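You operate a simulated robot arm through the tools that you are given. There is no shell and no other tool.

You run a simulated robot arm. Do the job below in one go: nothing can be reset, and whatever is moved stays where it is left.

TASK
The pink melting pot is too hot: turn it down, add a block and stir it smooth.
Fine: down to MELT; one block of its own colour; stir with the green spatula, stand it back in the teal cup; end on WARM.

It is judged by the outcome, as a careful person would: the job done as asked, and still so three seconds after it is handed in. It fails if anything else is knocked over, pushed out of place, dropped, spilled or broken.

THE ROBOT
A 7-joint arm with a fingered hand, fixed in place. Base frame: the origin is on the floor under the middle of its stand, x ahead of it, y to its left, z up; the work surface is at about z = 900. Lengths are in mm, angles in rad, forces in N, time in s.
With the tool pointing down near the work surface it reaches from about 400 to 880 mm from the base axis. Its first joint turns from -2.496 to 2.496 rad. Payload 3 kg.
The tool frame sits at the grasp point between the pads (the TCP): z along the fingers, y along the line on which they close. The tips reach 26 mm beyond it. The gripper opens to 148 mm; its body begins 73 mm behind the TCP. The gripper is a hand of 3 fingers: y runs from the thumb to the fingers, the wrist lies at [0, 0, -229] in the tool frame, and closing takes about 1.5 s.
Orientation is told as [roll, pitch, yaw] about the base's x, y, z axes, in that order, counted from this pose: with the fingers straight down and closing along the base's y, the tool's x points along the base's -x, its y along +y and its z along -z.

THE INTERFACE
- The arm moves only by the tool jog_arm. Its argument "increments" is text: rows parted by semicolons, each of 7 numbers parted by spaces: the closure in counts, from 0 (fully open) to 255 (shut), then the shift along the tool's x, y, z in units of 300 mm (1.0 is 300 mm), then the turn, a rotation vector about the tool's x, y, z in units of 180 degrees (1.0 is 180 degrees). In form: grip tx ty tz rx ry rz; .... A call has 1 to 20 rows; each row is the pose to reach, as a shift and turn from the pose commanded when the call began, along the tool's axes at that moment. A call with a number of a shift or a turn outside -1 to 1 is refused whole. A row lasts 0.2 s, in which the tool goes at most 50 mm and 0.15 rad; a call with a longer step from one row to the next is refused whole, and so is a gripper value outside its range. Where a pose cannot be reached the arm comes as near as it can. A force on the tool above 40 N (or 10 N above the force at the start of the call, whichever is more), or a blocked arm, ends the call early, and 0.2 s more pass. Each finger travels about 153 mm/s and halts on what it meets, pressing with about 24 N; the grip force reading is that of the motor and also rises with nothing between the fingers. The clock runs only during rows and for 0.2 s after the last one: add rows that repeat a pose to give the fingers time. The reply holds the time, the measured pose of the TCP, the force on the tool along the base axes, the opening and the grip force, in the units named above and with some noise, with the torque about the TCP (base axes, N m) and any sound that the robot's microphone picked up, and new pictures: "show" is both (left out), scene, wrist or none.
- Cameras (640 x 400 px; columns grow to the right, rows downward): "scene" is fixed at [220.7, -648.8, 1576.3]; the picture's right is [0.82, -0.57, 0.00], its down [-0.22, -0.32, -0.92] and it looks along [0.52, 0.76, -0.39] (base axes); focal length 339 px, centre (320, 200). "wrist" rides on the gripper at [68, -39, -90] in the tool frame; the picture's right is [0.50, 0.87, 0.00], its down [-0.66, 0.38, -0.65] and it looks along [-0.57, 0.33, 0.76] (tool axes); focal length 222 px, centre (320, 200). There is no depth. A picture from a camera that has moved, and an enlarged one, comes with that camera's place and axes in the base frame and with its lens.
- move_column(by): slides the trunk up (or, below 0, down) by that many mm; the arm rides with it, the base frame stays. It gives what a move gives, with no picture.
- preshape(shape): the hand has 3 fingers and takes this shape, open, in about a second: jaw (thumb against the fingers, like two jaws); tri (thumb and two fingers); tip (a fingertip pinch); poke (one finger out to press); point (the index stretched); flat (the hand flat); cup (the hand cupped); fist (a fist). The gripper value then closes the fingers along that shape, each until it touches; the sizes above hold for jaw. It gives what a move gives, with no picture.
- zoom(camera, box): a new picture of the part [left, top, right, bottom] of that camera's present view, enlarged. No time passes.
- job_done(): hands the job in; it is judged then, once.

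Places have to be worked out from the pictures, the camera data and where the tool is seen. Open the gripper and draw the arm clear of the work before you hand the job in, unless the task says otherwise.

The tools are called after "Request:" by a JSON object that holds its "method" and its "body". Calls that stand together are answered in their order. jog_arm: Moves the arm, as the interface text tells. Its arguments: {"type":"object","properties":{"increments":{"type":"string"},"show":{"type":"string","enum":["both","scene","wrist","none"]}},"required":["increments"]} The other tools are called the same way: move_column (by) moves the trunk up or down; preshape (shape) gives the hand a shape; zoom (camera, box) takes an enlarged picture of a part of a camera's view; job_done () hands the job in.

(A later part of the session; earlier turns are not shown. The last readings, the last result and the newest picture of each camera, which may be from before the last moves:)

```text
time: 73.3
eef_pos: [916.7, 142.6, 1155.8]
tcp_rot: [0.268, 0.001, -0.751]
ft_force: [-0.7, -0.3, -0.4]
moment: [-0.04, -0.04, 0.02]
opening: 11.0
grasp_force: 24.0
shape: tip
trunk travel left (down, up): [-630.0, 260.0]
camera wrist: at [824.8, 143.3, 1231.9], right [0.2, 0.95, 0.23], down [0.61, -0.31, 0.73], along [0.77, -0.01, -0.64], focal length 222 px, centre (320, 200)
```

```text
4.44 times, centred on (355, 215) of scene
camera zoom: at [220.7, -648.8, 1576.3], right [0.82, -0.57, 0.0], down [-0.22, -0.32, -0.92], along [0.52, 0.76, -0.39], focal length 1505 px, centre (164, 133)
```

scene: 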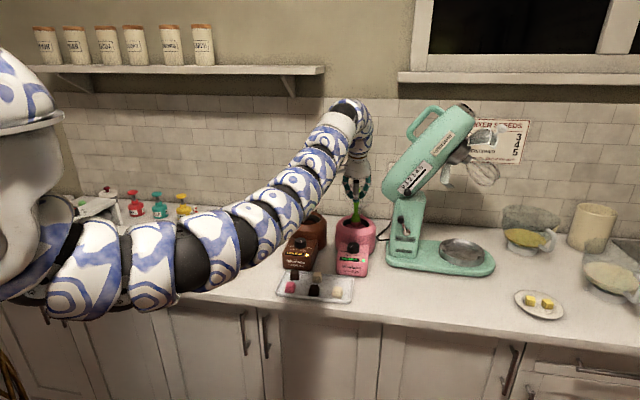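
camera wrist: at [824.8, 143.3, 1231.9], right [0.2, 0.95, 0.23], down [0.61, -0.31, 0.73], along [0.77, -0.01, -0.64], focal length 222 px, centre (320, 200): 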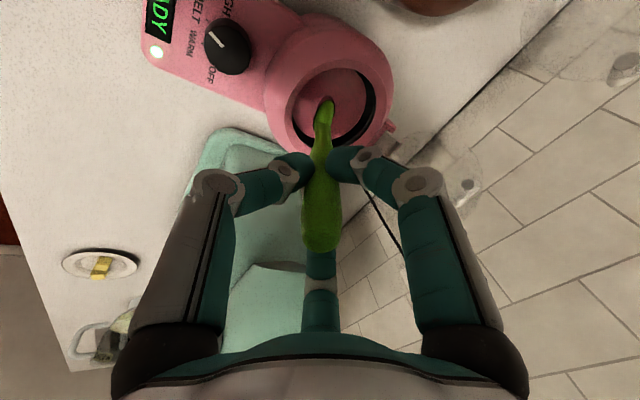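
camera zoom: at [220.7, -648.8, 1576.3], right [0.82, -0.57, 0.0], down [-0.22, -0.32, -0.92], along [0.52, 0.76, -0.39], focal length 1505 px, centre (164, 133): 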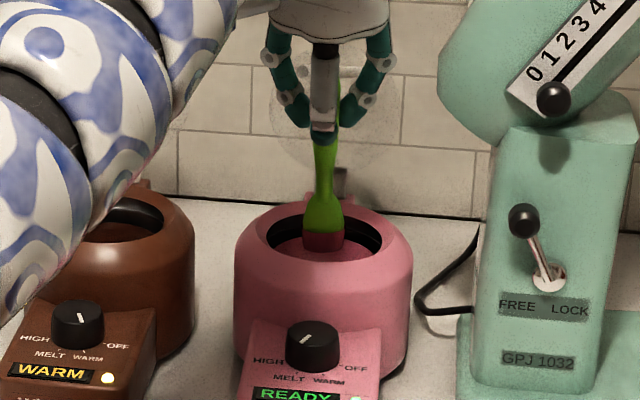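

The blade is coated at the tip. I hold it in the pot's mouth for a few seconds to let it drip off.

Request:
{"method": "jog_arm", "body": {"increments": "250 0 0 0 0 0 0;250 0 0 0 0 0 0;250 0 0 0 0 0 0;250 0 0 0 0 0 0;250 0 0 0 0 0 0;250 0 0 0 0 0 0;250 0 0 0 0 0 0;250 0 0 0 0 0 0;250 0 0 0 0 0 0;250 0 0 0 0 0 0;250 0 0 0 0 0 0;250 0 0 0 0 0 0;250 0 0 0 0 0 0;250 0 0 0 0 0 0;250 0 0 0 0 0 0;250 0 0 0 0 0 0;250 0 0 0 0 0 0;250 0 0 0 0 0 0;250 0 0 0 0 0 0;250 0 0 0 0 0 0", "show": "scene"}}

Request:
{"method": "zoom", "body": {"camera": "scene", "box": [325, 170, 385, 260]}}

Request:
{"method": "zoom", "body": {"camera": "wrist", "box": [240, 60, 400, 200]}}

```text
time: 77.5
eef_pos: [916.3, 142.8, 1154.0]
tcp_rot: [0.269, 0.0, -0.753]
ft_force: [0.5, -0.8, -0.4]
moment: [0.02, 0.01, 0.03]
opening: 10.6
grasp_force: 23.9
shape: tip
trunk travel left (down, up): [-630.0, 260.0]
```

scene: 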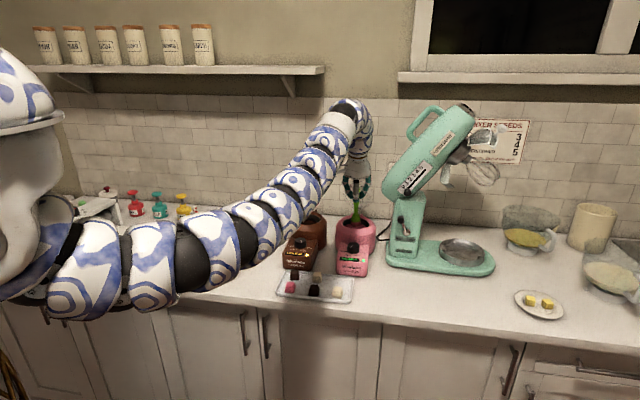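

```text
4.44 times, centred on (355, 215) of scene
camera zoom: at [220.7, -648.8, 1576.3], right [0.82, -0.57, 0.0], down [-0.22, -0.32, -0.92], along [0.52, 0.76, -0.39], focal length 1505 px, centre (164, 133)
```

zoom: 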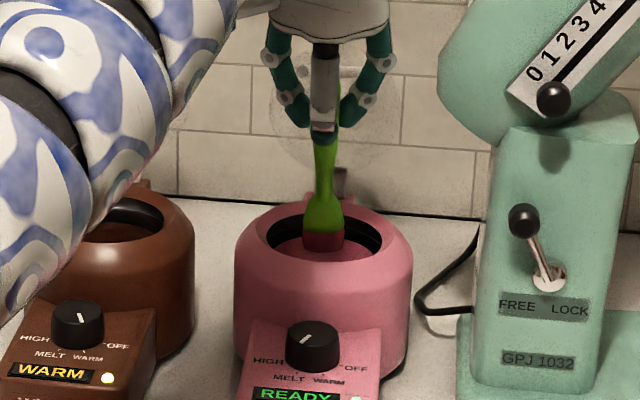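

```text
2.86 times, centred on (320, 130) of wrist
camera zoom: at [824.8, 143.3, 1231.9], right [0.2, 0.95, 0.23], down [0.61, -0.31, 0.73], along [0.77, -0.01, -0.64], focal length 635 px, centre (320, 400)
```

zoom: 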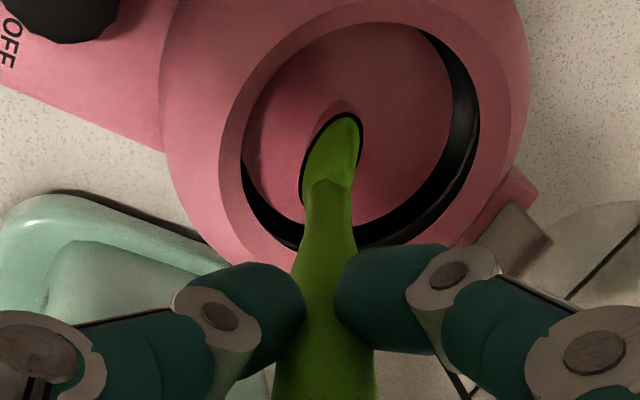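

The coating isn't dripping. I raise 55 mm and retrace my path in front of the lids back toward the cup.

Request:
{"method": "move_column", "body": {"by": 55}}

Request:
{"method": "jog_arm", "body": {"increments": "250 0.1273 0.0147 0.004 0 0 0;250 0.2546 0.0293 0.0081 0 0 0;250 0.3819 0.044 0.0121 0 0 0;250 0.5092 0.0586 0.0162 0 0 0;250 0.5092 0.0586 0.0162 0 0 0", "show": "none"}}

```text
time: 78.4
eef_pos: [916.4, 141.9, 1209.1]
tcp_rot: [0.269, 0.001, -0.751]
ft_force: [-0.2, -0.5, 0.1]
moment: [0.02, 0.02, -0.03]
opening: 10.7
grasp_force: 24.2
shape: tip
trunk travel left (down, up): [-685.0, 205.0]
```

```text
time: 79.6
eef_pos: [817.5, 261.2, 1211.8]
tcp_rot: [0.271, 0.002, -0.752]
ft_force: [0.1, 0.0, -0.6]
moment: [0.02, 0.0, 0.0]
opening: 10.9
grasp_force: 24.1
shape: tip
trunk travel left (down, up): [-685.0, 205.0]
```

At the midpoint as planned. I continue along the counter and then over the cup.

Request:
{"method": "jog_arm", "body": {"increments": "250 0.1306 0.0178 0.0058 0 0 0;250 0.2612 0.0356 0.0117 0 0 0;250 0.3918 0.0534 0.0175 0 0 0;250 0.5224 0.0712 0.0233 0 0 0;250 0.518 0.1913 0.0572 0 0 0;250 0.5137 0.3114 0.091 0 0 0;250 0.5137 0.3114 0.091 0 0 0"}}

Request:
{"method": "zoom", "body": {"camera": "wrist", "box": [220, 20, 420, 220]}}

Request:
{"method": "zoom", "body": {"camera": "scene", "box": [240, 110, 320, 240]}}

```text
time: 81.2
eef_pos: [771.0, 437.4, 1207.5]
tcp_rot: [0.268, 0.004, -0.751]
ft_force: [0.9, 0.2, -1.1]
moment: [0.02, 0.01, 0.0]
opening: 10.9
grasp_force: 23.9
shape: tip
trunk travel left (down, up): [-685.0, 205.0]
camera wrist: at [679.4, 436.2, 1285.2], right [0.21, 0.95, 0.23], down [0.61, -0.31, 0.73], along [0.76, -0.01, -0.64], focal length 222 px, centre (320, 200)
```

scene: 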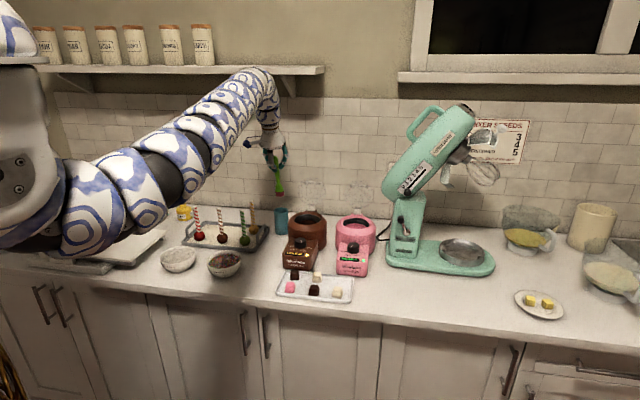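
wrist: 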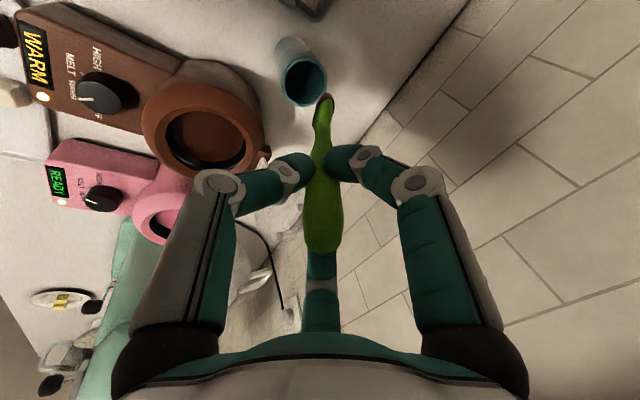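

```text
2.00 times, centred on (320, 120) of wrist
camera zoom: at [679.4, 436.2, 1285.2], right [0.21, 0.95, 0.23], down [0.61, -0.31, 0.73], along [0.76, -0.01, -0.64], focal length 444 px, centre (320, 360)
```

zoom: 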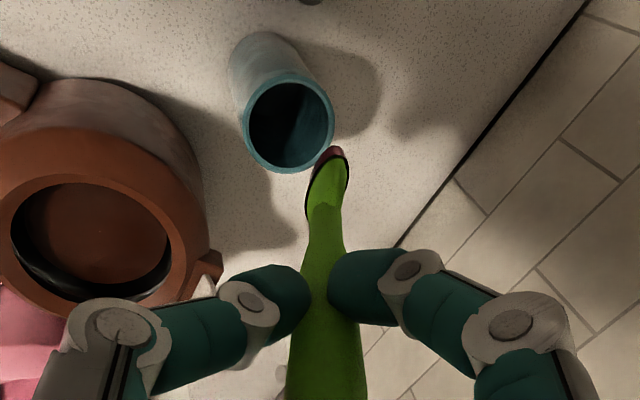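

```text
3.08 times, centred on (280, 175) of scene
camera zoom: at [220.7, -648.8, 1576.3], right [0.82, -0.57, 0.0], down [-0.22, -0.32, -0.92], along [0.52, 0.76, -0.39], focal length 1042 px, centre (443, 277)
```

zoom: 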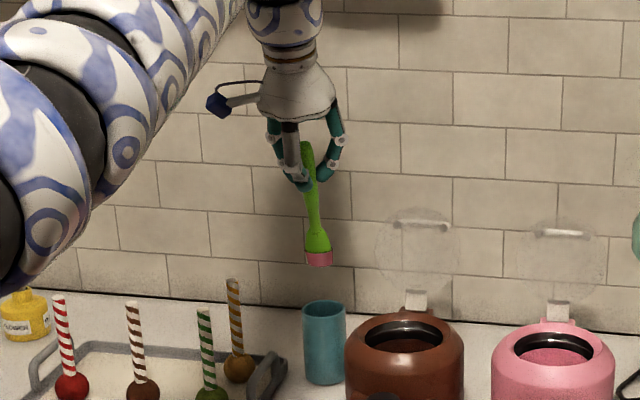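

The tip sits slightly different in the grip (≈6 mm nearer to me), so I shift 4 mm toward the wall and lower to just above the cup rim to check alignment.

Request:
{"method": "jog_arm", "body": {"increments": "250 -0.0009 0.0132 0.0036 0 0 0;250 -0.0009 0.0132 0.0036 0 0 0", "show": "none"}}

Request:
{"method": "move_column", "body": {"by": -42}}

Request:
{"method": "jog_arm", "body": {"increments": "250 0 0 0 0 0 0"}}

Request:
{"method": "zoom", "body": {"camera": "wrist", "box": [240, 30, 400, 170]}}

Request:
{"method": "zoom", "body": {"camera": "scene", "box": [250, 150, 310, 240]}}

```text
time: 81.8
eef_pos: [773.2, 440.2, 1206.8]
tcp_rot: [0.269, 0.001, -0.752]
ft_force: [0.0, 0.6, -0.8]
moment: [-0.01, 0.04, -0.06]
opening: 10.9
grasp_force: 23.7
shape: tip
trunk travel left (down, up): [-685.0, 205.0]
```

```text
time: 82.7
eef_pos: [773.2, 440.0, 1166.8]
tcp_rot: [0.269, 0.001, -0.752]
ft_force: [0.3, 0.4, -0.6]
moment: [-0.04, 0.03, 0.01]
opening: 10.9
grasp_force: 24.0
shape: tip
trunk travel left (down, up): [-643.0, 247.0]
```

```text
time: 83.1
eef_pos: [773.5, 441.4, 1166.1]
tcp_rot: [0.268, 0.001, -0.752]
ft_force: [0.5, 0.6, -0.7]
moment: [-0.05, 0.01, 0.0]
opening: 10.7
grasp_force: 24.2
shape: tip
trunk travel left (down, up): [-643.0, 247.0]
camera wrist: at [681.8, 440.6, 1243.3], right [0.2, 0.95, 0.23], down [0.61, -0.31, 0.73], along [0.77, -0.01, -0.64], focal length 222 px, centre (320, 200)
```

scene: 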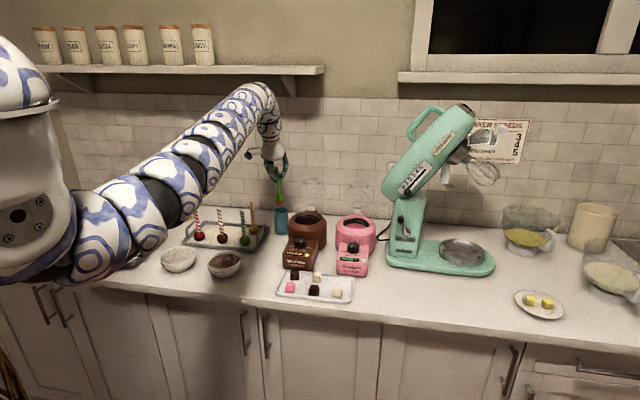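
wrist: 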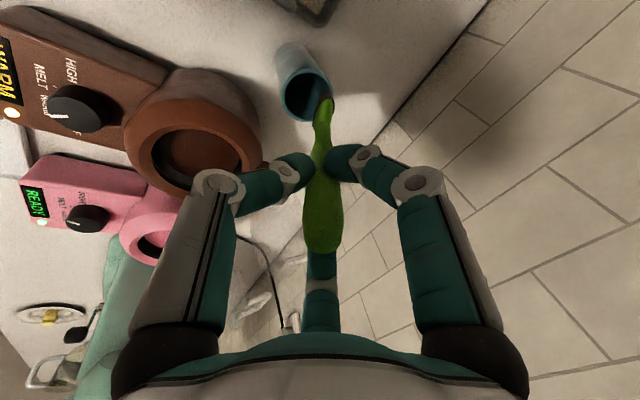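

```text
2.86 times, centred on (320, 100) of wrist
camera zoom: at [681.8, 440.6, 1243.3], right [0.2, 0.95, 0.23], down [0.61, -0.31, 0.73], along [0.77, -0.01, -0.64], focal length 635 px, centre (320, 486)
```

zoom: 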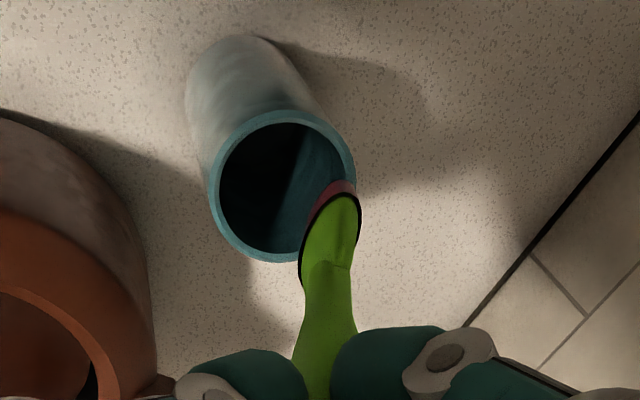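

```text
4.44 times, centred on (280, 195) of scene
camera zoom: at [220.7, -648.8, 1576.3], right [0.82, -0.57, 0.0], down [-0.22, -0.32, -0.92], along [0.52, 0.76, -0.39], focal length 1505 px, centre (498, 222)
```

zoom: 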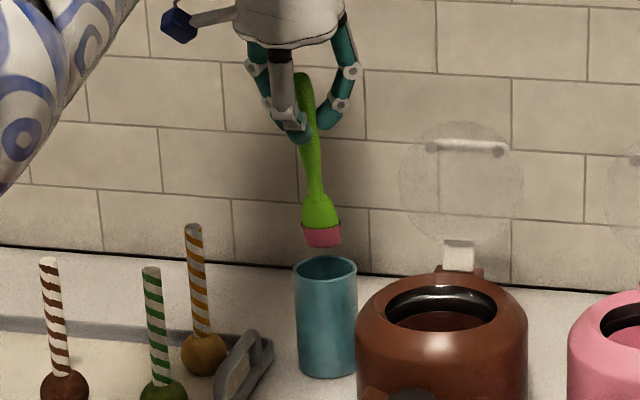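

The blade bottom edge is centred over the cup mouth with a few mm margin. I lower in stages, checking forces.

Request:
{"method": "move_column", "body": {"by": -45}}

Request:
{"method": "jog_arm", "body": {"increments": "250 0 0 0 0 0 0"}}

Request:
{"method": "zoom", "body": {"camera": "wrist", "box": [240, 50, 400, 190]}}

Request:
{"method": "zoom", "body": {"camera": "scene", "box": [250, 160, 310, 250]}}

```text
time: 84.0
eef_pos: [772.5, 440.4, 1121.7]
tcp_rot: [0.267, 0.0, -0.753]
ft_force: [-0.1, -0.8, -0.5]
moment: [-0.04, 0.02, 0.01]
opening: 11.0
grasp_force: 24.3
shape: tip
trunk travel left (down, up): [-598.0, 292.0]
```

```text
time: 84.3
eef_pos: [772.9, 441.3, 1121.5]
tcp_rot: [0.269, 0.001, -0.752]
ft_force: [-0.1, -0.1, -0.4]
moment: [0.01, 0.02, 0.0]
opening: 10.9
grasp_force: 23.5
shape: tip
trunk travel left (down, up): [-598.0, 292.0]
camera wrist: at [681.8, 440.6, 1198.3], right [0.2, 0.95, 0.23], down [0.61, -0.31, 0.73], along [0.77, -0.01, -0.64], focal length 222 px, centre (320, 200)
```

scene: 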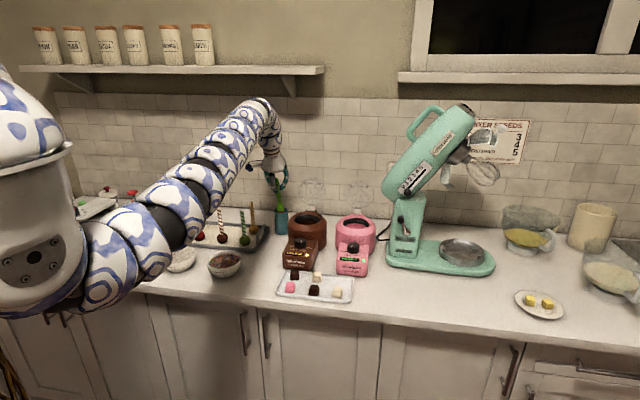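
wrist: 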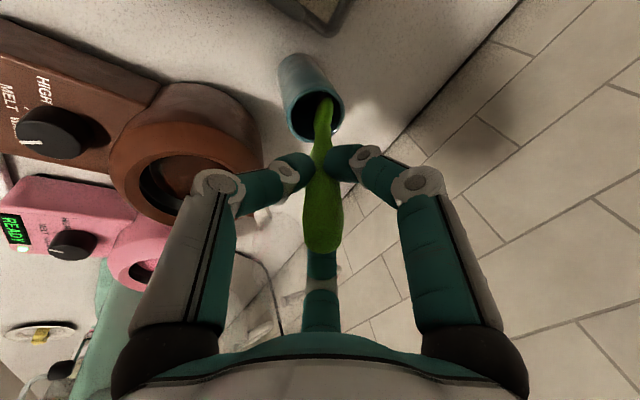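

```text
2.86 times, centred on (320, 120) of wrist
camera zoom: at [681.8, 440.6, 1198.3], right [0.2, 0.95, 0.23], down [0.61, -0.31, 0.73], along [0.77, -0.01, -0.64], focal length 635 px, centre (320, 429)
```

zoom: 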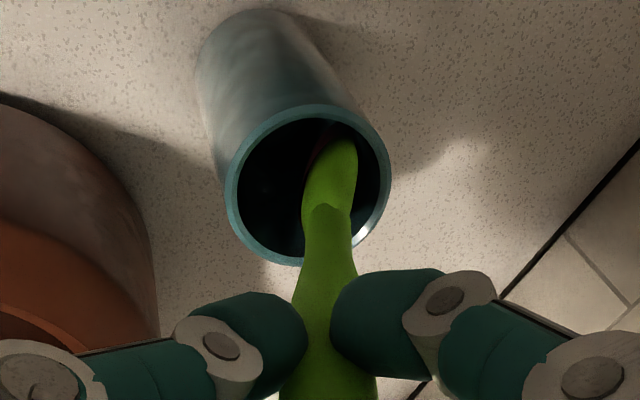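

```text
4.44 times, centred on (280, 205) of scene
camera zoom: at [220.7, -648.8, 1576.3], right [0.82, -0.57, 0.0], down [-0.22, -0.32, -0.92], along [0.52, 0.76, -0.39], focal length 1505 px, centre (498, 178)
```

zoom: 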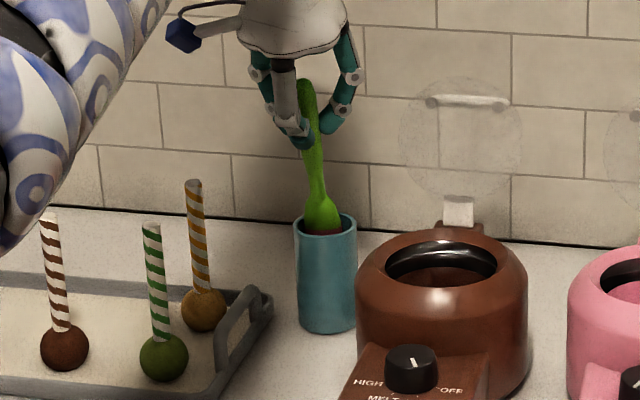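

The blade is inside the cup without touching. I continue down.

Request:
{"method": "move_column", "body": {"by": -45}}

Request:
{"method": "move_column", "body": {"by": -16}}

Request:
{"method": "jog_arm", "body": {"increments": "250 0 0 0 0 0 0"}}

Request:
{"method": "zoom", "body": {"camera": "wrist", "box": [240, 70, 400, 210]}}

Request:
{"method": "zoom", "body": {"camera": "scene", "box": [250, 160, 310, 250]}}

```text
time: 85.2
eef_pos: [773.7, 440.7, 1075.4]
tcp_rot: [0.27, 0.001, -0.753]
ft_force: [-0.4, 0.2, -1.1]
moment: [-0.01, 0.01, -0.01]
opening: 10.7
grasp_force: 23.5
shape: tip
trunk travel left (down, up): [-553.0, 337.0]
```

```text
time: 85.9
eef_pos: [771.9, 440.0, 1060.7]
tcp_rot: [0.268, 0.0, -0.752]
ft_force: [-0.2, 0.0, 0.3]
moment: [0.01, 0.03, 0.05]
opening: 10.9
grasp_force: 24.1
shape: tip
trunk travel left (down, up): [-537.0, 353.0]
```

```text
time: 86.3
eef_pos: [774.5, 440.3, 1059.1]
tcp_rot: [0.268, 0.002, -0.753]
ft_force: [-0.2, -0.1, -1.2]
moment: [0.02, 0.02, 0.01]
opening: 11.0
grasp_force: 24.0
shape: tip
trunk travel left (down, up): [-537.0, 353.0]
camera wrist: at [681.7, 440.6, 1137.2], right [0.2, 0.95, 0.23], down [0.61, -0.31, 0.73], along [0.77, -0.01, -0.64], focal length 222 px, centre (320, 200)
```

scene: 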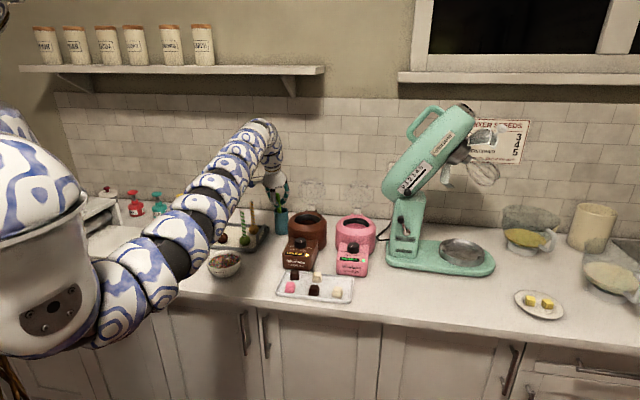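
wrist: 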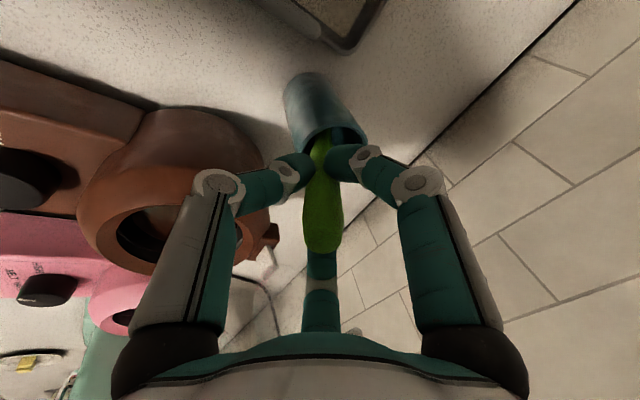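

```text
2.86 times, centred on (320, 140) of wrist
camera zoom: at [681.7, 440.6, 1137.2], right [0.2, 0.95, 0.23], down [0.61, -0.31, 0.73], along [0.77, -0.01, -0.64], focal length 635 px, centre (320, 371)
```

zoom: 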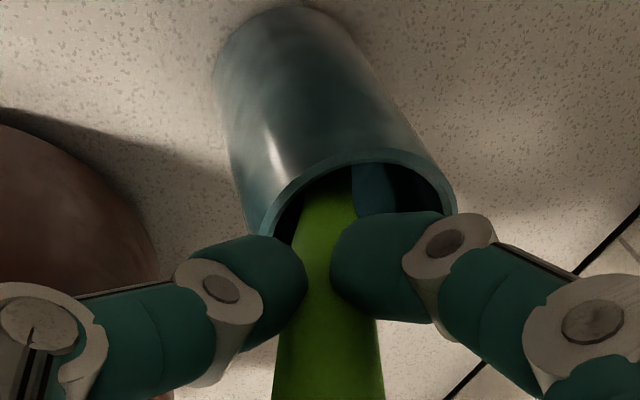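

```text
4.44 times, centred on (280, 205) of scene
camera zoom: at [220.7, -648.8, 1576.3], right [0.82, -0.57, 0.0], down [-0.22, -0.32, -0.92], along [0.52, 0.76, -0.39], focal length 1505 px, centre (498, 178)
```

zoom: 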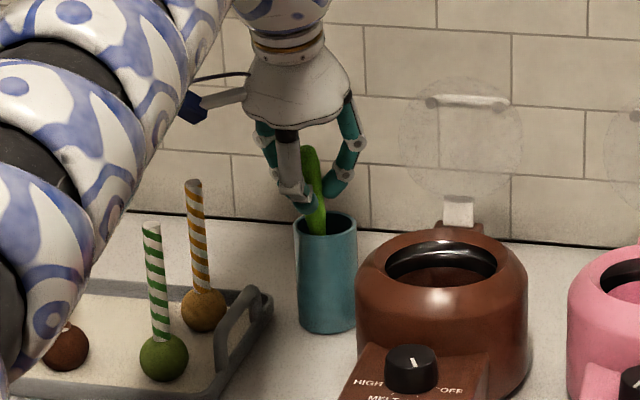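

Just a few mm above its original resting height with no contact force. I lower 3 mm more, then open the fingers gently.

Request:
{"method": "move_column", "body": {"by": -3}}

Request:
{"method": "jog_arm", "body": {"increments": "240 0 0 0 0 0 0;230 0 0 0 0 0 0;220 0 0 0 0 0 0;205 0 0 0 0 0 0;190 0 0 0 0 0 0;170 0 0 0 0 0 0;150 0 0 0 0 0 0;130 0 0 0 0 0 0;120 0 0 0 0 0 0;120 0 0 0 0 0 0"}}

Request:
{"method": "zoom", "body": {"camera": "wrist", "box": [220, 80, 420, 280]}}

Request:
{"method": "zoom", "body": {"camera": "scene", "box": [250, 160, 310, 250]}}

```text
time: 86.8
eef_pos: [771.6, 441.0, 1057.8]
tcp_rot: [0.27, 0.003, -0.753]
ft_force: [-0.8, -0.5, 1.3]
moment: [0.02, 0.0, -0.02]
opening: 11.0
grasp_force: 24.0
shape: tip
trunk travel left (down, up): [-534.0, 356.0]
```

```text
time: 89.0
eef_pos: [774.2, 440.0, 1056.9]
tcp_rot: [0.269, 0.001, -0.753]
ft_force: [0.1, -0.3, -0.5]
moment: [-0.01, 0.01, 0.0]
opening: 77.7
grasp_force: 0.1
shape: tip
trunk travel left (down, up): [-534.0, 356.0]
camera wrist: at [681.8, 440.6, 1134.2], right [0.2, 0.95, 0.23], down [0.61, -0.31, 0.73], along [0.77, -0.01, -0.64], focal length 222 px, centre (320, 200)
```

scene: 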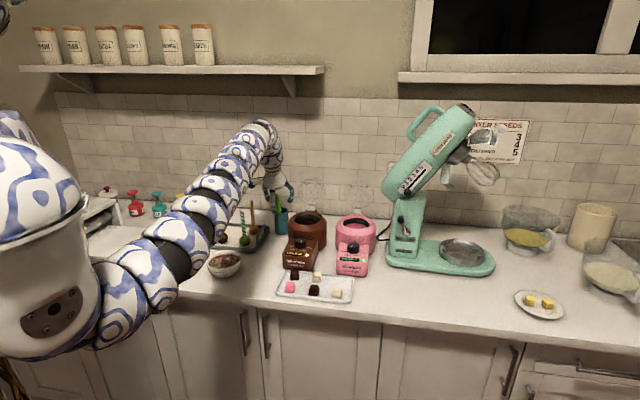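
wrist: 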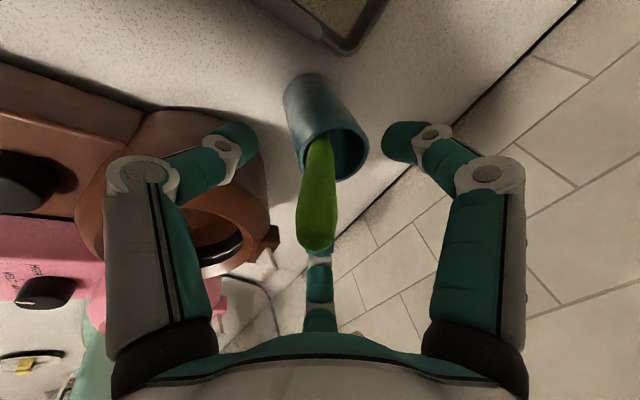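

```text
2.00 times, centred on (320, 180) of wrist
camera zoom: at [681.8, 440.6, 1134.2], right [0.2, 0.95, 0.23], down [0.61, -0.31, 0.73], along [0.77, -0.01, -0.64], focal length 444 px, centre (320, 240)
```

zoom: 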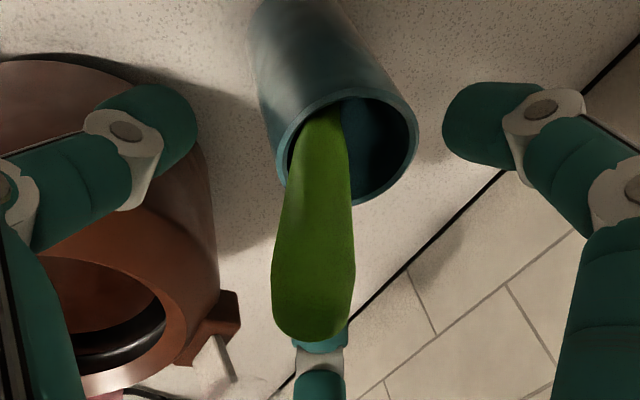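

```text
4.44 times, centred on (280, 205) of scene
camera zoom: at [220.7, -648.8, 1576.3], right [0.82, -0.57, 0.0], down [-0.22, -0.32, -0.92], along [0.52, 0.76, -0.39], focal length 1505 px, centre (498, 178)
```

zoom: 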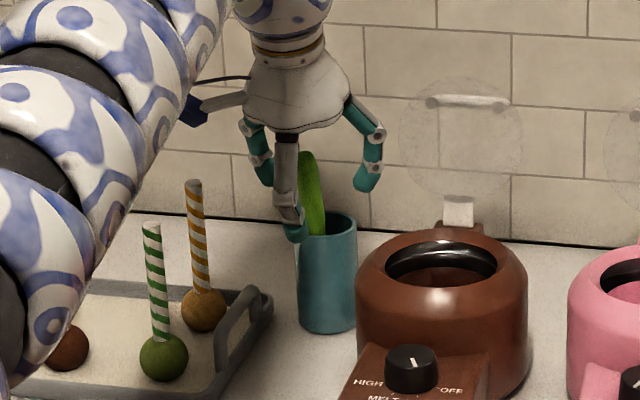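

The spatula stands in the teal cup again. I back the hand off along the handle's axis.

Request:
{"method": "jog_arm", "body": {"increments": "120 0 0 -0.06 0 0 0;120 0 0 -0.13 0 0 0;120 0 0 -0.22 0 0 0;120 0 0 -0.32 0 0 0;120 0 0 -0.4 0 0 0;120 0 0 -0.4 0 0 0"}}

Request:
{"method": "zoom", "body": {"camera": "scene", "box": [230, 140, 390, 280]}}

```text
time: 90.4
eef_pos: [752.2, 418.4, 1172.6]
tcp_rot: [0.269, 0.002, -0.751]
ft_force: [-0.2, -0.6, -0.3]
moment: [0.01, -0.02, -0.02]
opening: 77.7
grasp_force: 0.1
shape: tip
trunk travel left (down, up): [-534.0, 356.0]
camera wrist: at [660.2, 417.3, 1249.0], right [0.2, 0.95, 0.23], down [0.61, -0.31, 0.73], along [0.77, -0.01, -0.64], focal length 222 px, centre (320, 200)
```

scene: 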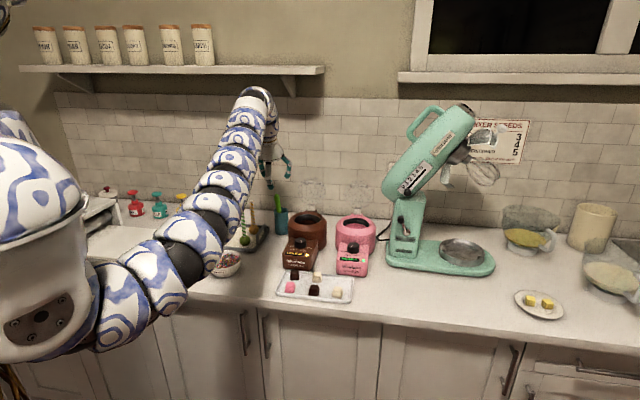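
wrist: 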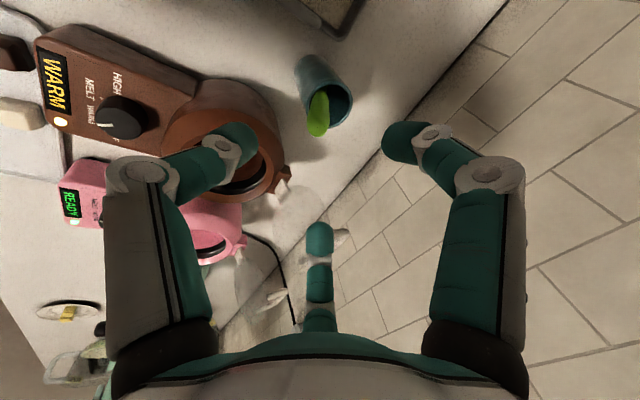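

```text
2.86 times, centred on (310, 210) of scene
camera zoom: at [220.7, -648.8, 1576.3], right [0.82, -0.57, 0.0], down [-0.22, -0.32, -0.92], along [0.52, 0.76, -0.39], focal length 968 px, centre (349, 171)
```

zoom: 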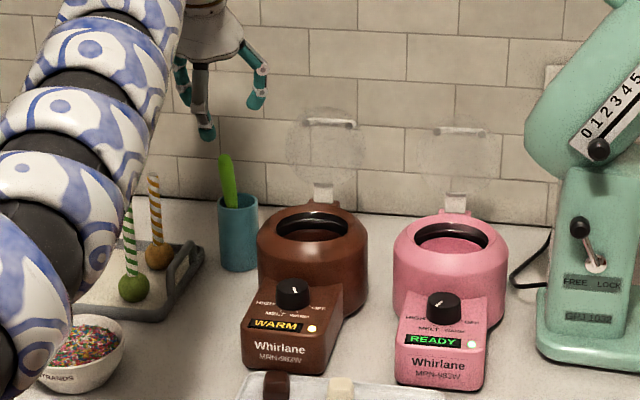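

Spatula is standing in place and the pot reads READY. Now I return to the knob for the final setting, first half-way across.

Request:
{"method": "jog_arm", "body": {"increments": "130 -0.1027 -0.0491 -0.0049 0 0 0;140 -0.2053 -0.0982 -0.0098 0 0 0;150 -0.308 -0.1473 -0.0147 0 0 0;150 -0.4106 -0.1964 -0.0196 0 0 0;150 -0.5133 -0.2455 -0.0245 0 0 0;150 -0.5133 -0.2455 -0.0245 0 0 0", "show": "none"}}

Request:
{"method": "jog_arm", "body": {"increments": "150 -0.1023 -0.0575 0.0256 0.0058 -0.0047 0.0206;150 -0.2046 -0.115 0.0512 0.0116 -0.0094 0.0411;150 -0.3069 -0.1725 0.0768 0.0174 -0.014 0.0617;150 -0.4092 -0.23 0.1024 0.0232 -0.0187 0.0822;150 -0.5115 -0.2875 0.128 0.029 -0.0234 0.1028;150 -0.5115 -0.2875 0.128 0.029 -0.0234 0.1028"}}

Request:
{"method": "zoom", "body": {"camera": "wrist", "box": [200, 0, 440, 180]}}

```text
time: 91.8
eef_pos: [815.4, 259.3, 1159.6]
tcp_rot: [0.27, 0.002, -0.75]
ft_force: [-0.4, -0.5, -0.4]
moment: [-0.03, 0.0, -0.03]
opening: 61.6
grasp_force: 0.1
shape: tip
trunk travel left (down, up): [-534.0, 356.0]
```

```text
time: 93.2
eef_pos: [875.8, 98.7, 1100.9]
tcp_rot: [0.175, 0.001, -1.084]
ft_force: [-0.4, 0.8, -0.5]
moment: [0.0, 0.0, 0.01]
opening: 61.3
grasp_force: 0.0
shape: tip
trunk travel left (down, up): [-534.0, 356.0]
camera wrist: at [795.6, 131.9, 1183.6], right [0.52, 0.84, 0.15], down [0.53, -0.46, 0.71], along [0.67, -0.29, -0.69], focal length 222 px, centre (320, 200)
```

scene: 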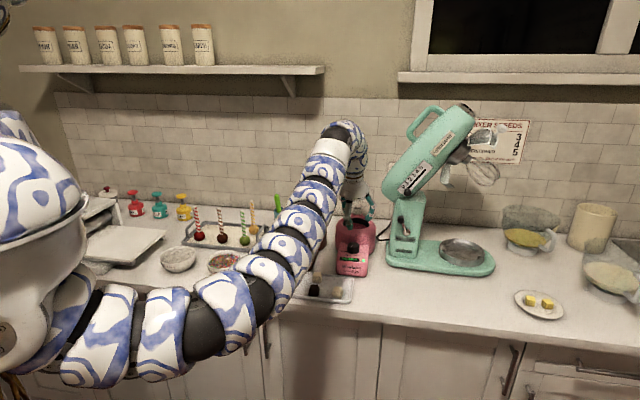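
wrist: 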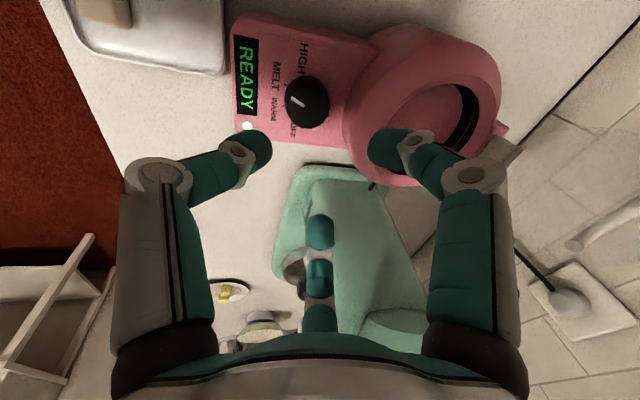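

```text
2.22 times, centred on (320, 90) of wrist
camera zoom: at [795.6, 131.9, 1183.6], right [0.52, 0.84, 0.15], down [0.53, -0.46, 0.71], along [0.67, -0.29, -0.69], focal length 494 px, centre (320, 444)
```

zoom: 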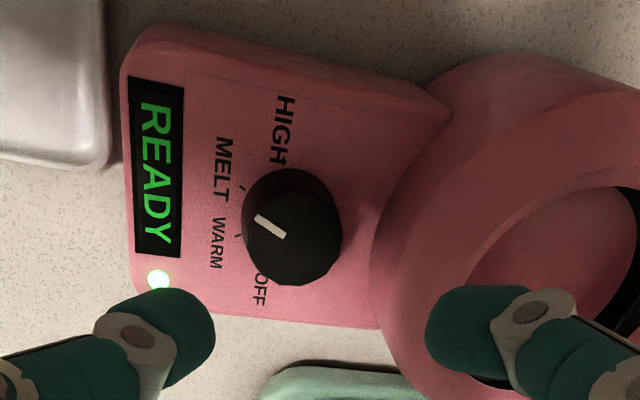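

The knob (pointer on MELT) is centred at ≈(881, 103). I align the TCP and lower around the knob with the trunk.

Request:
{"method": "jog_arm", "body": {"increments": "155 0.0078 0.0107 0.0019 0 0 0;155 0.0078 0.0107 0.0019 0 0 0;155 0.0078 0.0107 0.0019 0 0 0", "show": "none"}}

Request:
{"method": "move_column", "body": {"by": -80}}

Request:
{"method": "jog_arm", "body": {"increments": "155 0 0 0 0 0 0", "show": "wrist"}}

Request:
{"method": "zoom", "body": {"camera": "wrist", "box": [200, 60, 440, 240]}}

```text
time: 94.0
eef_pos: [877.3, 102.5, 1101.5]
tcp_rot: [0.178, 0.001, -1.083]
ft_force: [0.3, -0.1, 0.6]
moment: [-0.02, -0.02, 0.01]
opening: 58.3
grasp_force: 0.0
shape: tip
trunk travel left (down, up): [-534.0, 356.0]
```

```text
time: 95.2
eef_pos: [878.0, 102.1, 1020.8]
tcp_rot: [0.176, 0.001, -1.082]
ft_force: [-0.4, 0.1, 0.9]
moment: [0.02, 0.0, 0.01]
opening: 58.6
grasp_force: 0.0
shape: tip
trunk travel left (down, up): [-454.0, 436.0]
```

```text
time: 95.5
eef_pos: [877.9, 101.8, 1020.5]
tcp_rot: [0.177, 0.003, -1.083]
ft_force: [0.4, -0.3, 0.1]
moment: [-0.03, -0.03, 0.0]
opening: 58.2
grasp_force: 0.1
shape: tip
trunk travel left (down, up): [-454.0, 436.0]
camera wrist: at [797.9, 135.8, 1103.6], right [0.52, 0.84, 0.15], down [0.53, -0.46, 0.71], along [0.67, -0.29, -0.69], focal length 222 px, centre (320, 200)
```

wrist: 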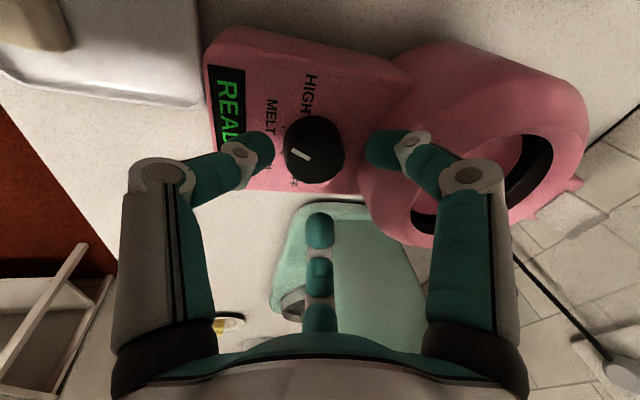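

```text
2.22 times, centred on (320, 150) of wrist
camera zoom: at [797.9, 135.8, 1103.6], right [0.52, 0.84, 0.15], down [0.53, -0.46, 0.71], along [0.67, -0.29, -0.69], focal length 494 px, centre (320, 311)
```

zoom: 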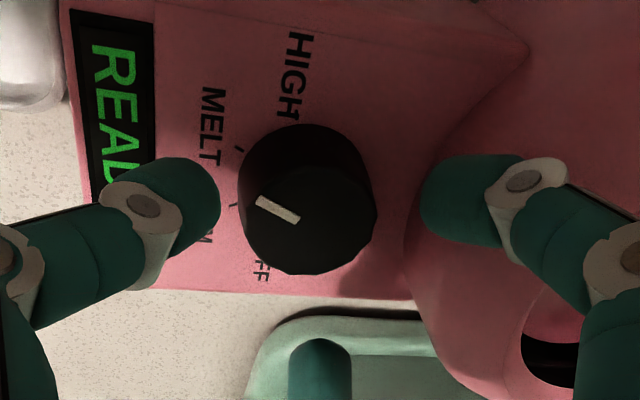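

Centred around the knob. I lower 23 mm and grip.

Request:
{"method": "move_column", "body": {"by": -23}}

Request:
{"method": "jog_arm", "body": {"increments": "170 0 0 0 0 0 0;185 0 0 0 0 0 0;205 0 0 0 0 0 0;230 0 0 0 0 0 0;230 0 0 0 0 0 0", "show": "wrist"}}

Request:
{"method": "zoom", "body": {"camera": "wrist", "box": [200, 60, 440, 240]}}

```text
time: 96.2
eef_pos: [877.5, 101.8, 998.6]
tcp_rot: [0.177, 0.003, -1.083]
ft_force: [0.0, -0.4, -0.5]
moment: [-0.01, -0.01, -0.04]
opening: 58.3
grasp_force: 0.0
shape: tip
trunk travel left (down, up): [-431.0, 459.0]
```

```text
time: 97.4
eef_pos: [877.7, 101.8, 998.3]
tcp_rot: [0.177, 0.004, -1.083]
ft_force: [-2.1, 0.3, 0.3]
moment: [-0.04, 0.12, -0.02]
opening: 32.9
grasp_force: 23.7
shape: tip
trunk travel left (down, up): [-431.0, 459.0]
camera wrist: at [797.8, 135.7, 1080.4], right [0.52, 0.84, 0.15], down [0.54, -0.46, 0.71], along [0.67, -0.29, -0.69], focal length 222 px, centre (320, 200)
```

wrist: 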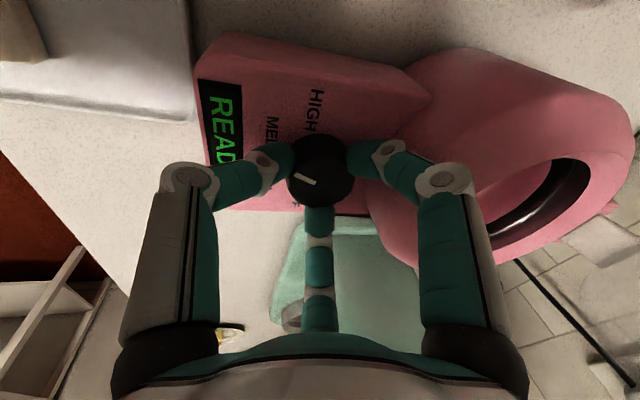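

```text
2.22 times, centred on (320, 150) of wrist
camera zoom: at [797.8, 135.7, 1080.4], right [0.52, 0.84, 0.15], down [0.54, -0.46, 0.71], along [0.67, -0.29, -0.69], focal length 494 px, centre (320, 311)
```

zoom: 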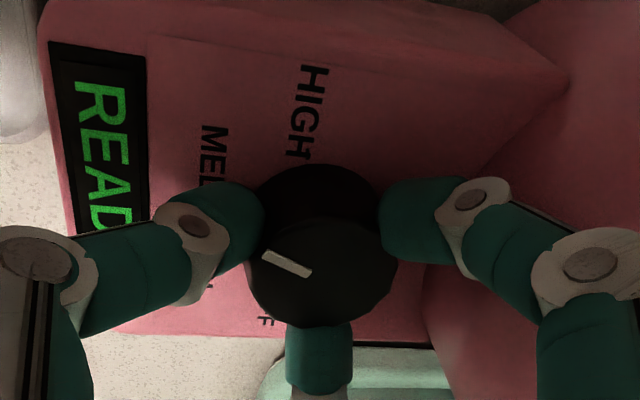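

Firm grip as before. I turn 34° counter-clockwise, the first stroke toward WARM.

Request:
{"method": "jog_arm", "body": {"increments": "230 -0.0011 0.0001 0 0 0.0055 -0.031;230 -0.0022 0.0001 0 0 0.0109 -0.062;230 -0.0033 0.0001 0 0 0.0164 -0.093;230 -0.0044 0.0001 0 0 0.0219 -0.124;230 -0.0055 0.0001 0 0 0.0273 -0.155;230 -0.0066 0.0001 0 0 0.0328 -0.186;230 -0.0066 0.0001 0 0 0.0328 -0.186", "show": "wrist"}}

Request:
{"method": "zoom", "body": {"camera": "wrist", "box": [200, 60, 440, 240]}}

```text
time: 99.0
eef_pos: [879.5, 101.1, 998.4]
tcp_rot: [0.176, 0.0, -0.489]
ft_force: [2.3, -0.2, -0.5]
moment: [-0.11, 0.04, 0.0]
opening: 33.1
grasp_force: 24.2
shape: tip
trunk travel left (down, up): [-431.0, 459.0]
camera wrist: at [793.7, 84.1, 1080.6], right [-0.04, 0.99, 0.15], down [0.7, -0.08, 0.71], along [0.71, 0.14, -0.69], focal length 222 px, centre (320, 200)
```

wrist: 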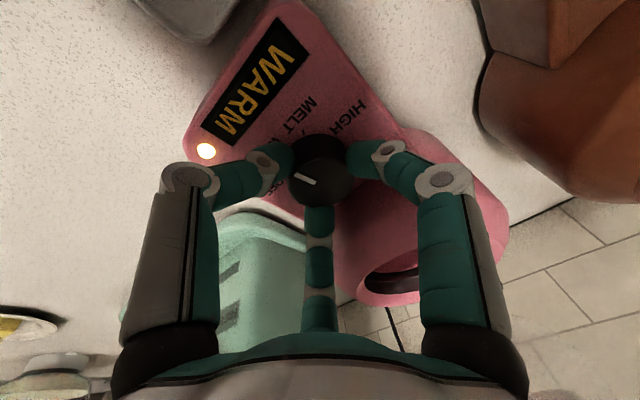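

```text
2.22 times, centred on (320, 150) of wrist
camera zoom: at [793.7, 84.1, 1080.6], right [-0.04, 0.99, 0.15], down [0.7, -0.08, 0.71], along [0.71, 0.14, -0.69], focal length 494 px, centre (320, 311)
```

zoom: 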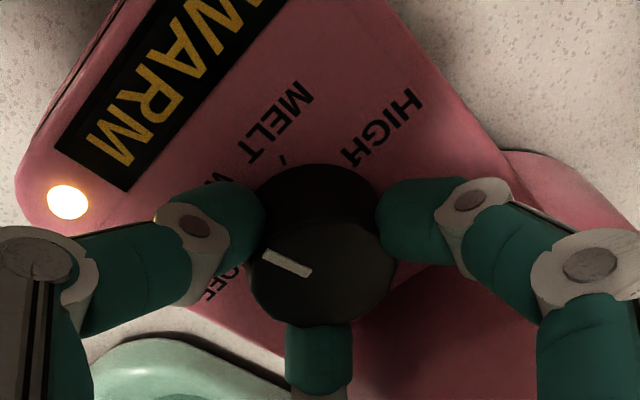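

The display already reads WARM. I release, swing back, and regrasp for the last ~16° so the pointer sits on the WARM mark.

Request:
{"method": "jog_arm", "body": {"increments": "200 0 0 0 0 0 0;155 0 0 0 0 0 0;155 0 0 0 0 0 0;155 0 0 0 0 0 0;155 0.0011 0.0004 0 0 -0.0052 0.0292;155 0.0022 0.0008 0 0 -0.0103 0.0584;155 0.0033 0.0011 0 0 -0.0155 0.0876;155 0.0044 0.0015 0 0 -0.0206 0.1168;155 0.0055 0.0019 0 0 -0.0258 0.146;155 0.0065 0.0022 0 0 -0.0309 0.1751;155 0.0065 0.0022 0 0 -0.0309 0.1751", "show": "wrist"}}

Request:
{"method": "zoom", "body": {"camera": "wrist", "box": [200, 60, 440, 260]}}

```text
time: 101.4
eef_pos: [877.9, 102.2, 998.4]
tcp_rot: [0.178, 0.001, -1.049]
ft_force: [-0.3, 0.5, 0.9]
moment: [0.0, 0.01, 0.01]
opening: 57.7
grasp_force: 0.2
shape: tip
trunk travel left (down, up): [-431.0, 459.0]
camera wrist: at [796.1, 132.5, 1080.6], right [0.49, 0.86, 0.15], down [0.55, -0.44, 0.71], along [0.68, -0.26, -0.69], focal length 222 px, centre (320, 200)
```

wrist: 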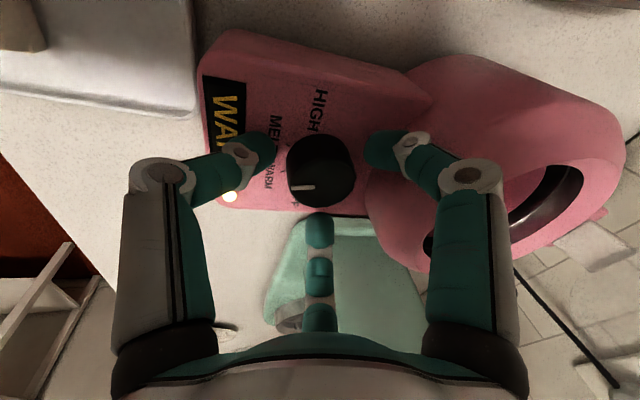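

```text
2.00 times, centred on (320, 160) of wrist
camera zoom: at [796.1, 132.5, 1080.6], right [0.49, 0.86, 0.15], down [0.55, -0.44, 0.71], along [0.68, -0.26, -0.69], focal length 444 px, centre (320, 280)
```

zoom: 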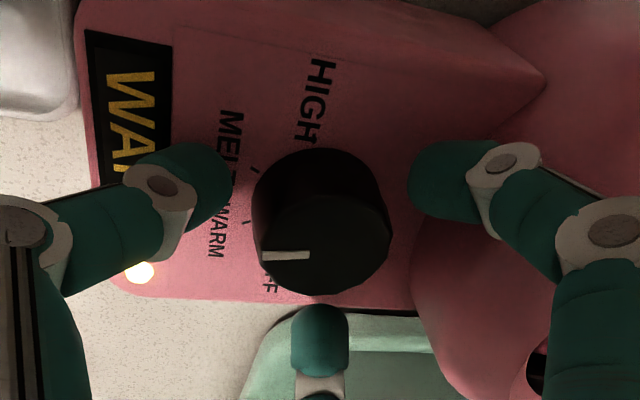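

The pointer is at ≈237°, the WARM tick at ≈251°. I regrasp and turn the last 14.5°.

Request:
{"method": "jog_arm", "body": {"increments": "175 0 -0.0005 0.003 0 0 0;200 0 -0.0005 0.003 0 0 0;230 0 -0.0005 0.003 0 0 0;230 0 -0.0005 0.003 0 0 0;230 0 -0.0005 0.003 0 0 0;230 -0.001 -0.0004 0.003 0 0.0047 -0.0264;230 -0.0019 -0.0002 0.003 0 0.0093 -0.0529;230 -0.0028 0 0.003 0 0.014 -0.0793;230 -0.0028 0 0.003 0 0.014 -0.0793", "show": "wrist"}}

Request:
{"method": "zoom", "body": {"camera": "wrist", "box": [200, 60, 440, 260]}}

```text
time: 103.4
eef_pos: [877.8, 101.9, 996.9]
tcp_rot: [0.177, -0.001, -0.793]
ft_force: [-1.9, -1.5, 0.4]
moment: [-0.12, 0.13, 0.01]
opening: 33.8
grasp_force: 24.3
shape: tip
trunk travel left (down, up): [-431.0, 459.0]
camera wrist: at [791.9, 111.0, 1079.7], right [0.26, 0.95, 0.15], down [0.64, -0.29, 0.71], along [0.72, -0.09, -0.69], focal length 222 px, centre (320, 200)
```

wrist: 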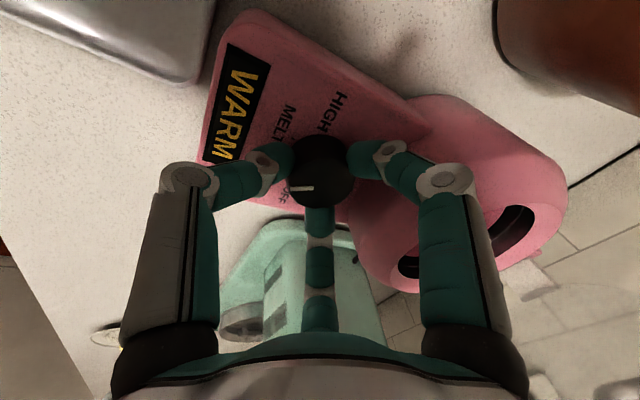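

```text
2.00 times, centred on (320, 160) of wrist
camera zoom: at [791.9, 111.0, 1079.7], right [0.26, 0.95, 0.15], down [0.64, -0.29, 0.71], along [0.72, -0.09, -0.69], focal length 444 px, centre (320, 280)
```

zoom: 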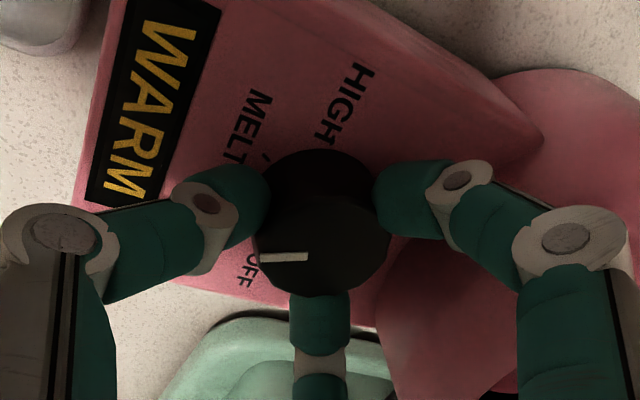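

The display shows WARM and the pointer moved with the hand. I open the fingers and rise clear to verify.

Request:
{"method": "jog_arm", "body": {"increments": "200 0 0 0 0 0 0;150 0 0 0 0 0 0;150 0 0 0 0 0 0;150 0 0 0 0 0 0", "show": "none"}}

Request:
{"method": "move_column", "body": {"by": 110}}

Request:
{"method": "jog_arm", "body": {"increments": "150 0 0 0 0 0 0"}}

Request:
{"method": "zoom", "body": {"camera": "wrist", "box": [200, 0, 440, 180]}}

Request:
{"method": "zoom", "body": {"camera": "scene", "box": [260, 180, 400, 310]}}

```text
time: 104.4
eef_pos: [877.1, 102.9, 997.9]
tcp_rot: [0.177, 0.0, -0.796]
ft_force: [0.1, 0.4, -0.3]
moment: [-0.02, -0.02, 0.03]
opening: 60.6
grasp_force: 0.0
shape: tip
trunk travel left (down, up): [-431.0, 459.0]
```

```text
time: 105.9
eef_pos: [878.8, 102.0, 1108.2]
tcp_rot: [0.178, 0.0, -0.797]
ft_force: [0.5, 0.3, 0.1]
moment: [0.01, 0.02, 0.03]
opening: 60.5
grasp_force: 0.0
shape: tip
trunk travel left (down, up): [-541.0, 349.0]
```

```text
time: 106.3
eef_pos: [878.6, 100.0, 1106.0]
tcp_rot: [0.179, 0.0, -0.795]
ft_force: [0.1, 0.4, -0.3]
moment: [-0.02, 0.04, 0.0]
opening: 60.4
grasp_force: 0.1
shape: tip
trunk travel left (down, up): [-541.0, 349.0]
camera wrist: at [791.9, 111.4, 1190.0], right [0.26, 0.95, 0.15], down [0.64, -0.29, 0.71], along [0.72, -0.09, -0.69], focal length 222 px, centre (320, 200)
```

scene: 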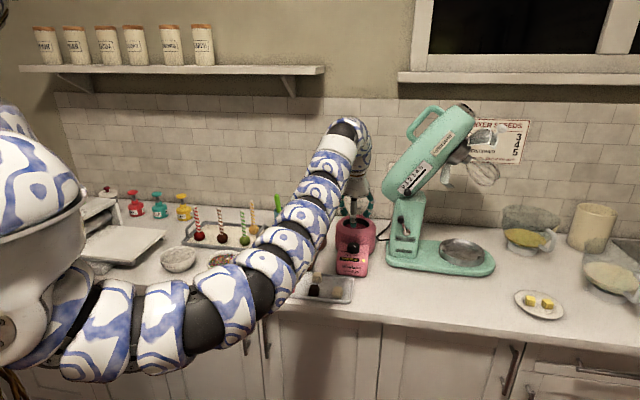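
wrist: 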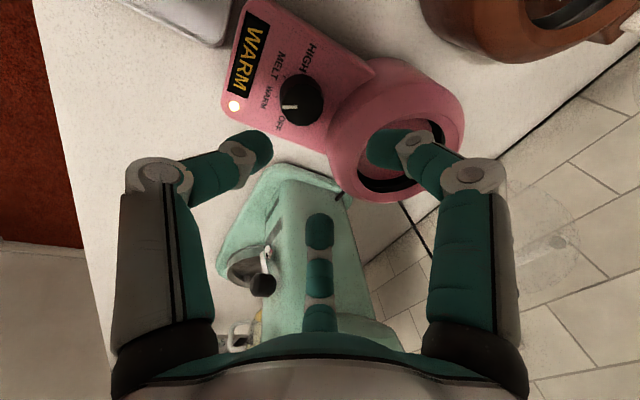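

```text
2.22 times, centred on (320, 90) of wrist
camera zoom: at [791.9, 111.4, 1190.0], right [0.26, 0.95, 0.15], down [0.64, -0.29, 0.71], along [0.72, -0.09, -0.69], focal length 494 px, centre (320, 444)
```

zoom: 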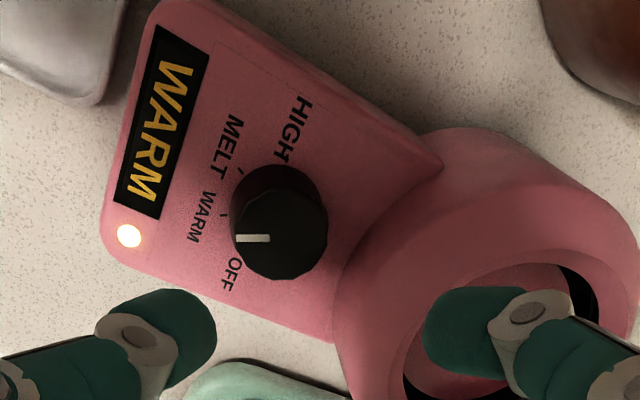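

```text
3.08 times, centred on (330, 245) of scene
camera zoom: at [220.7, -648.8, 1576.3], right [0.82, -0.57, 0.0], down [-0.22, -0.32, -0.92], along [0.52, 0.76, -0.39], focal length 1042 px, centre (289, 62)
```

zoom: 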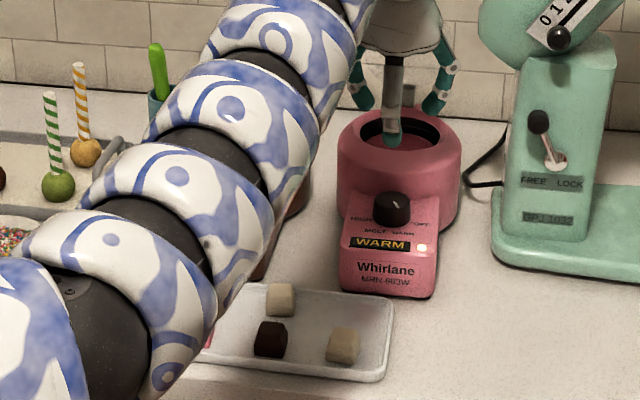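

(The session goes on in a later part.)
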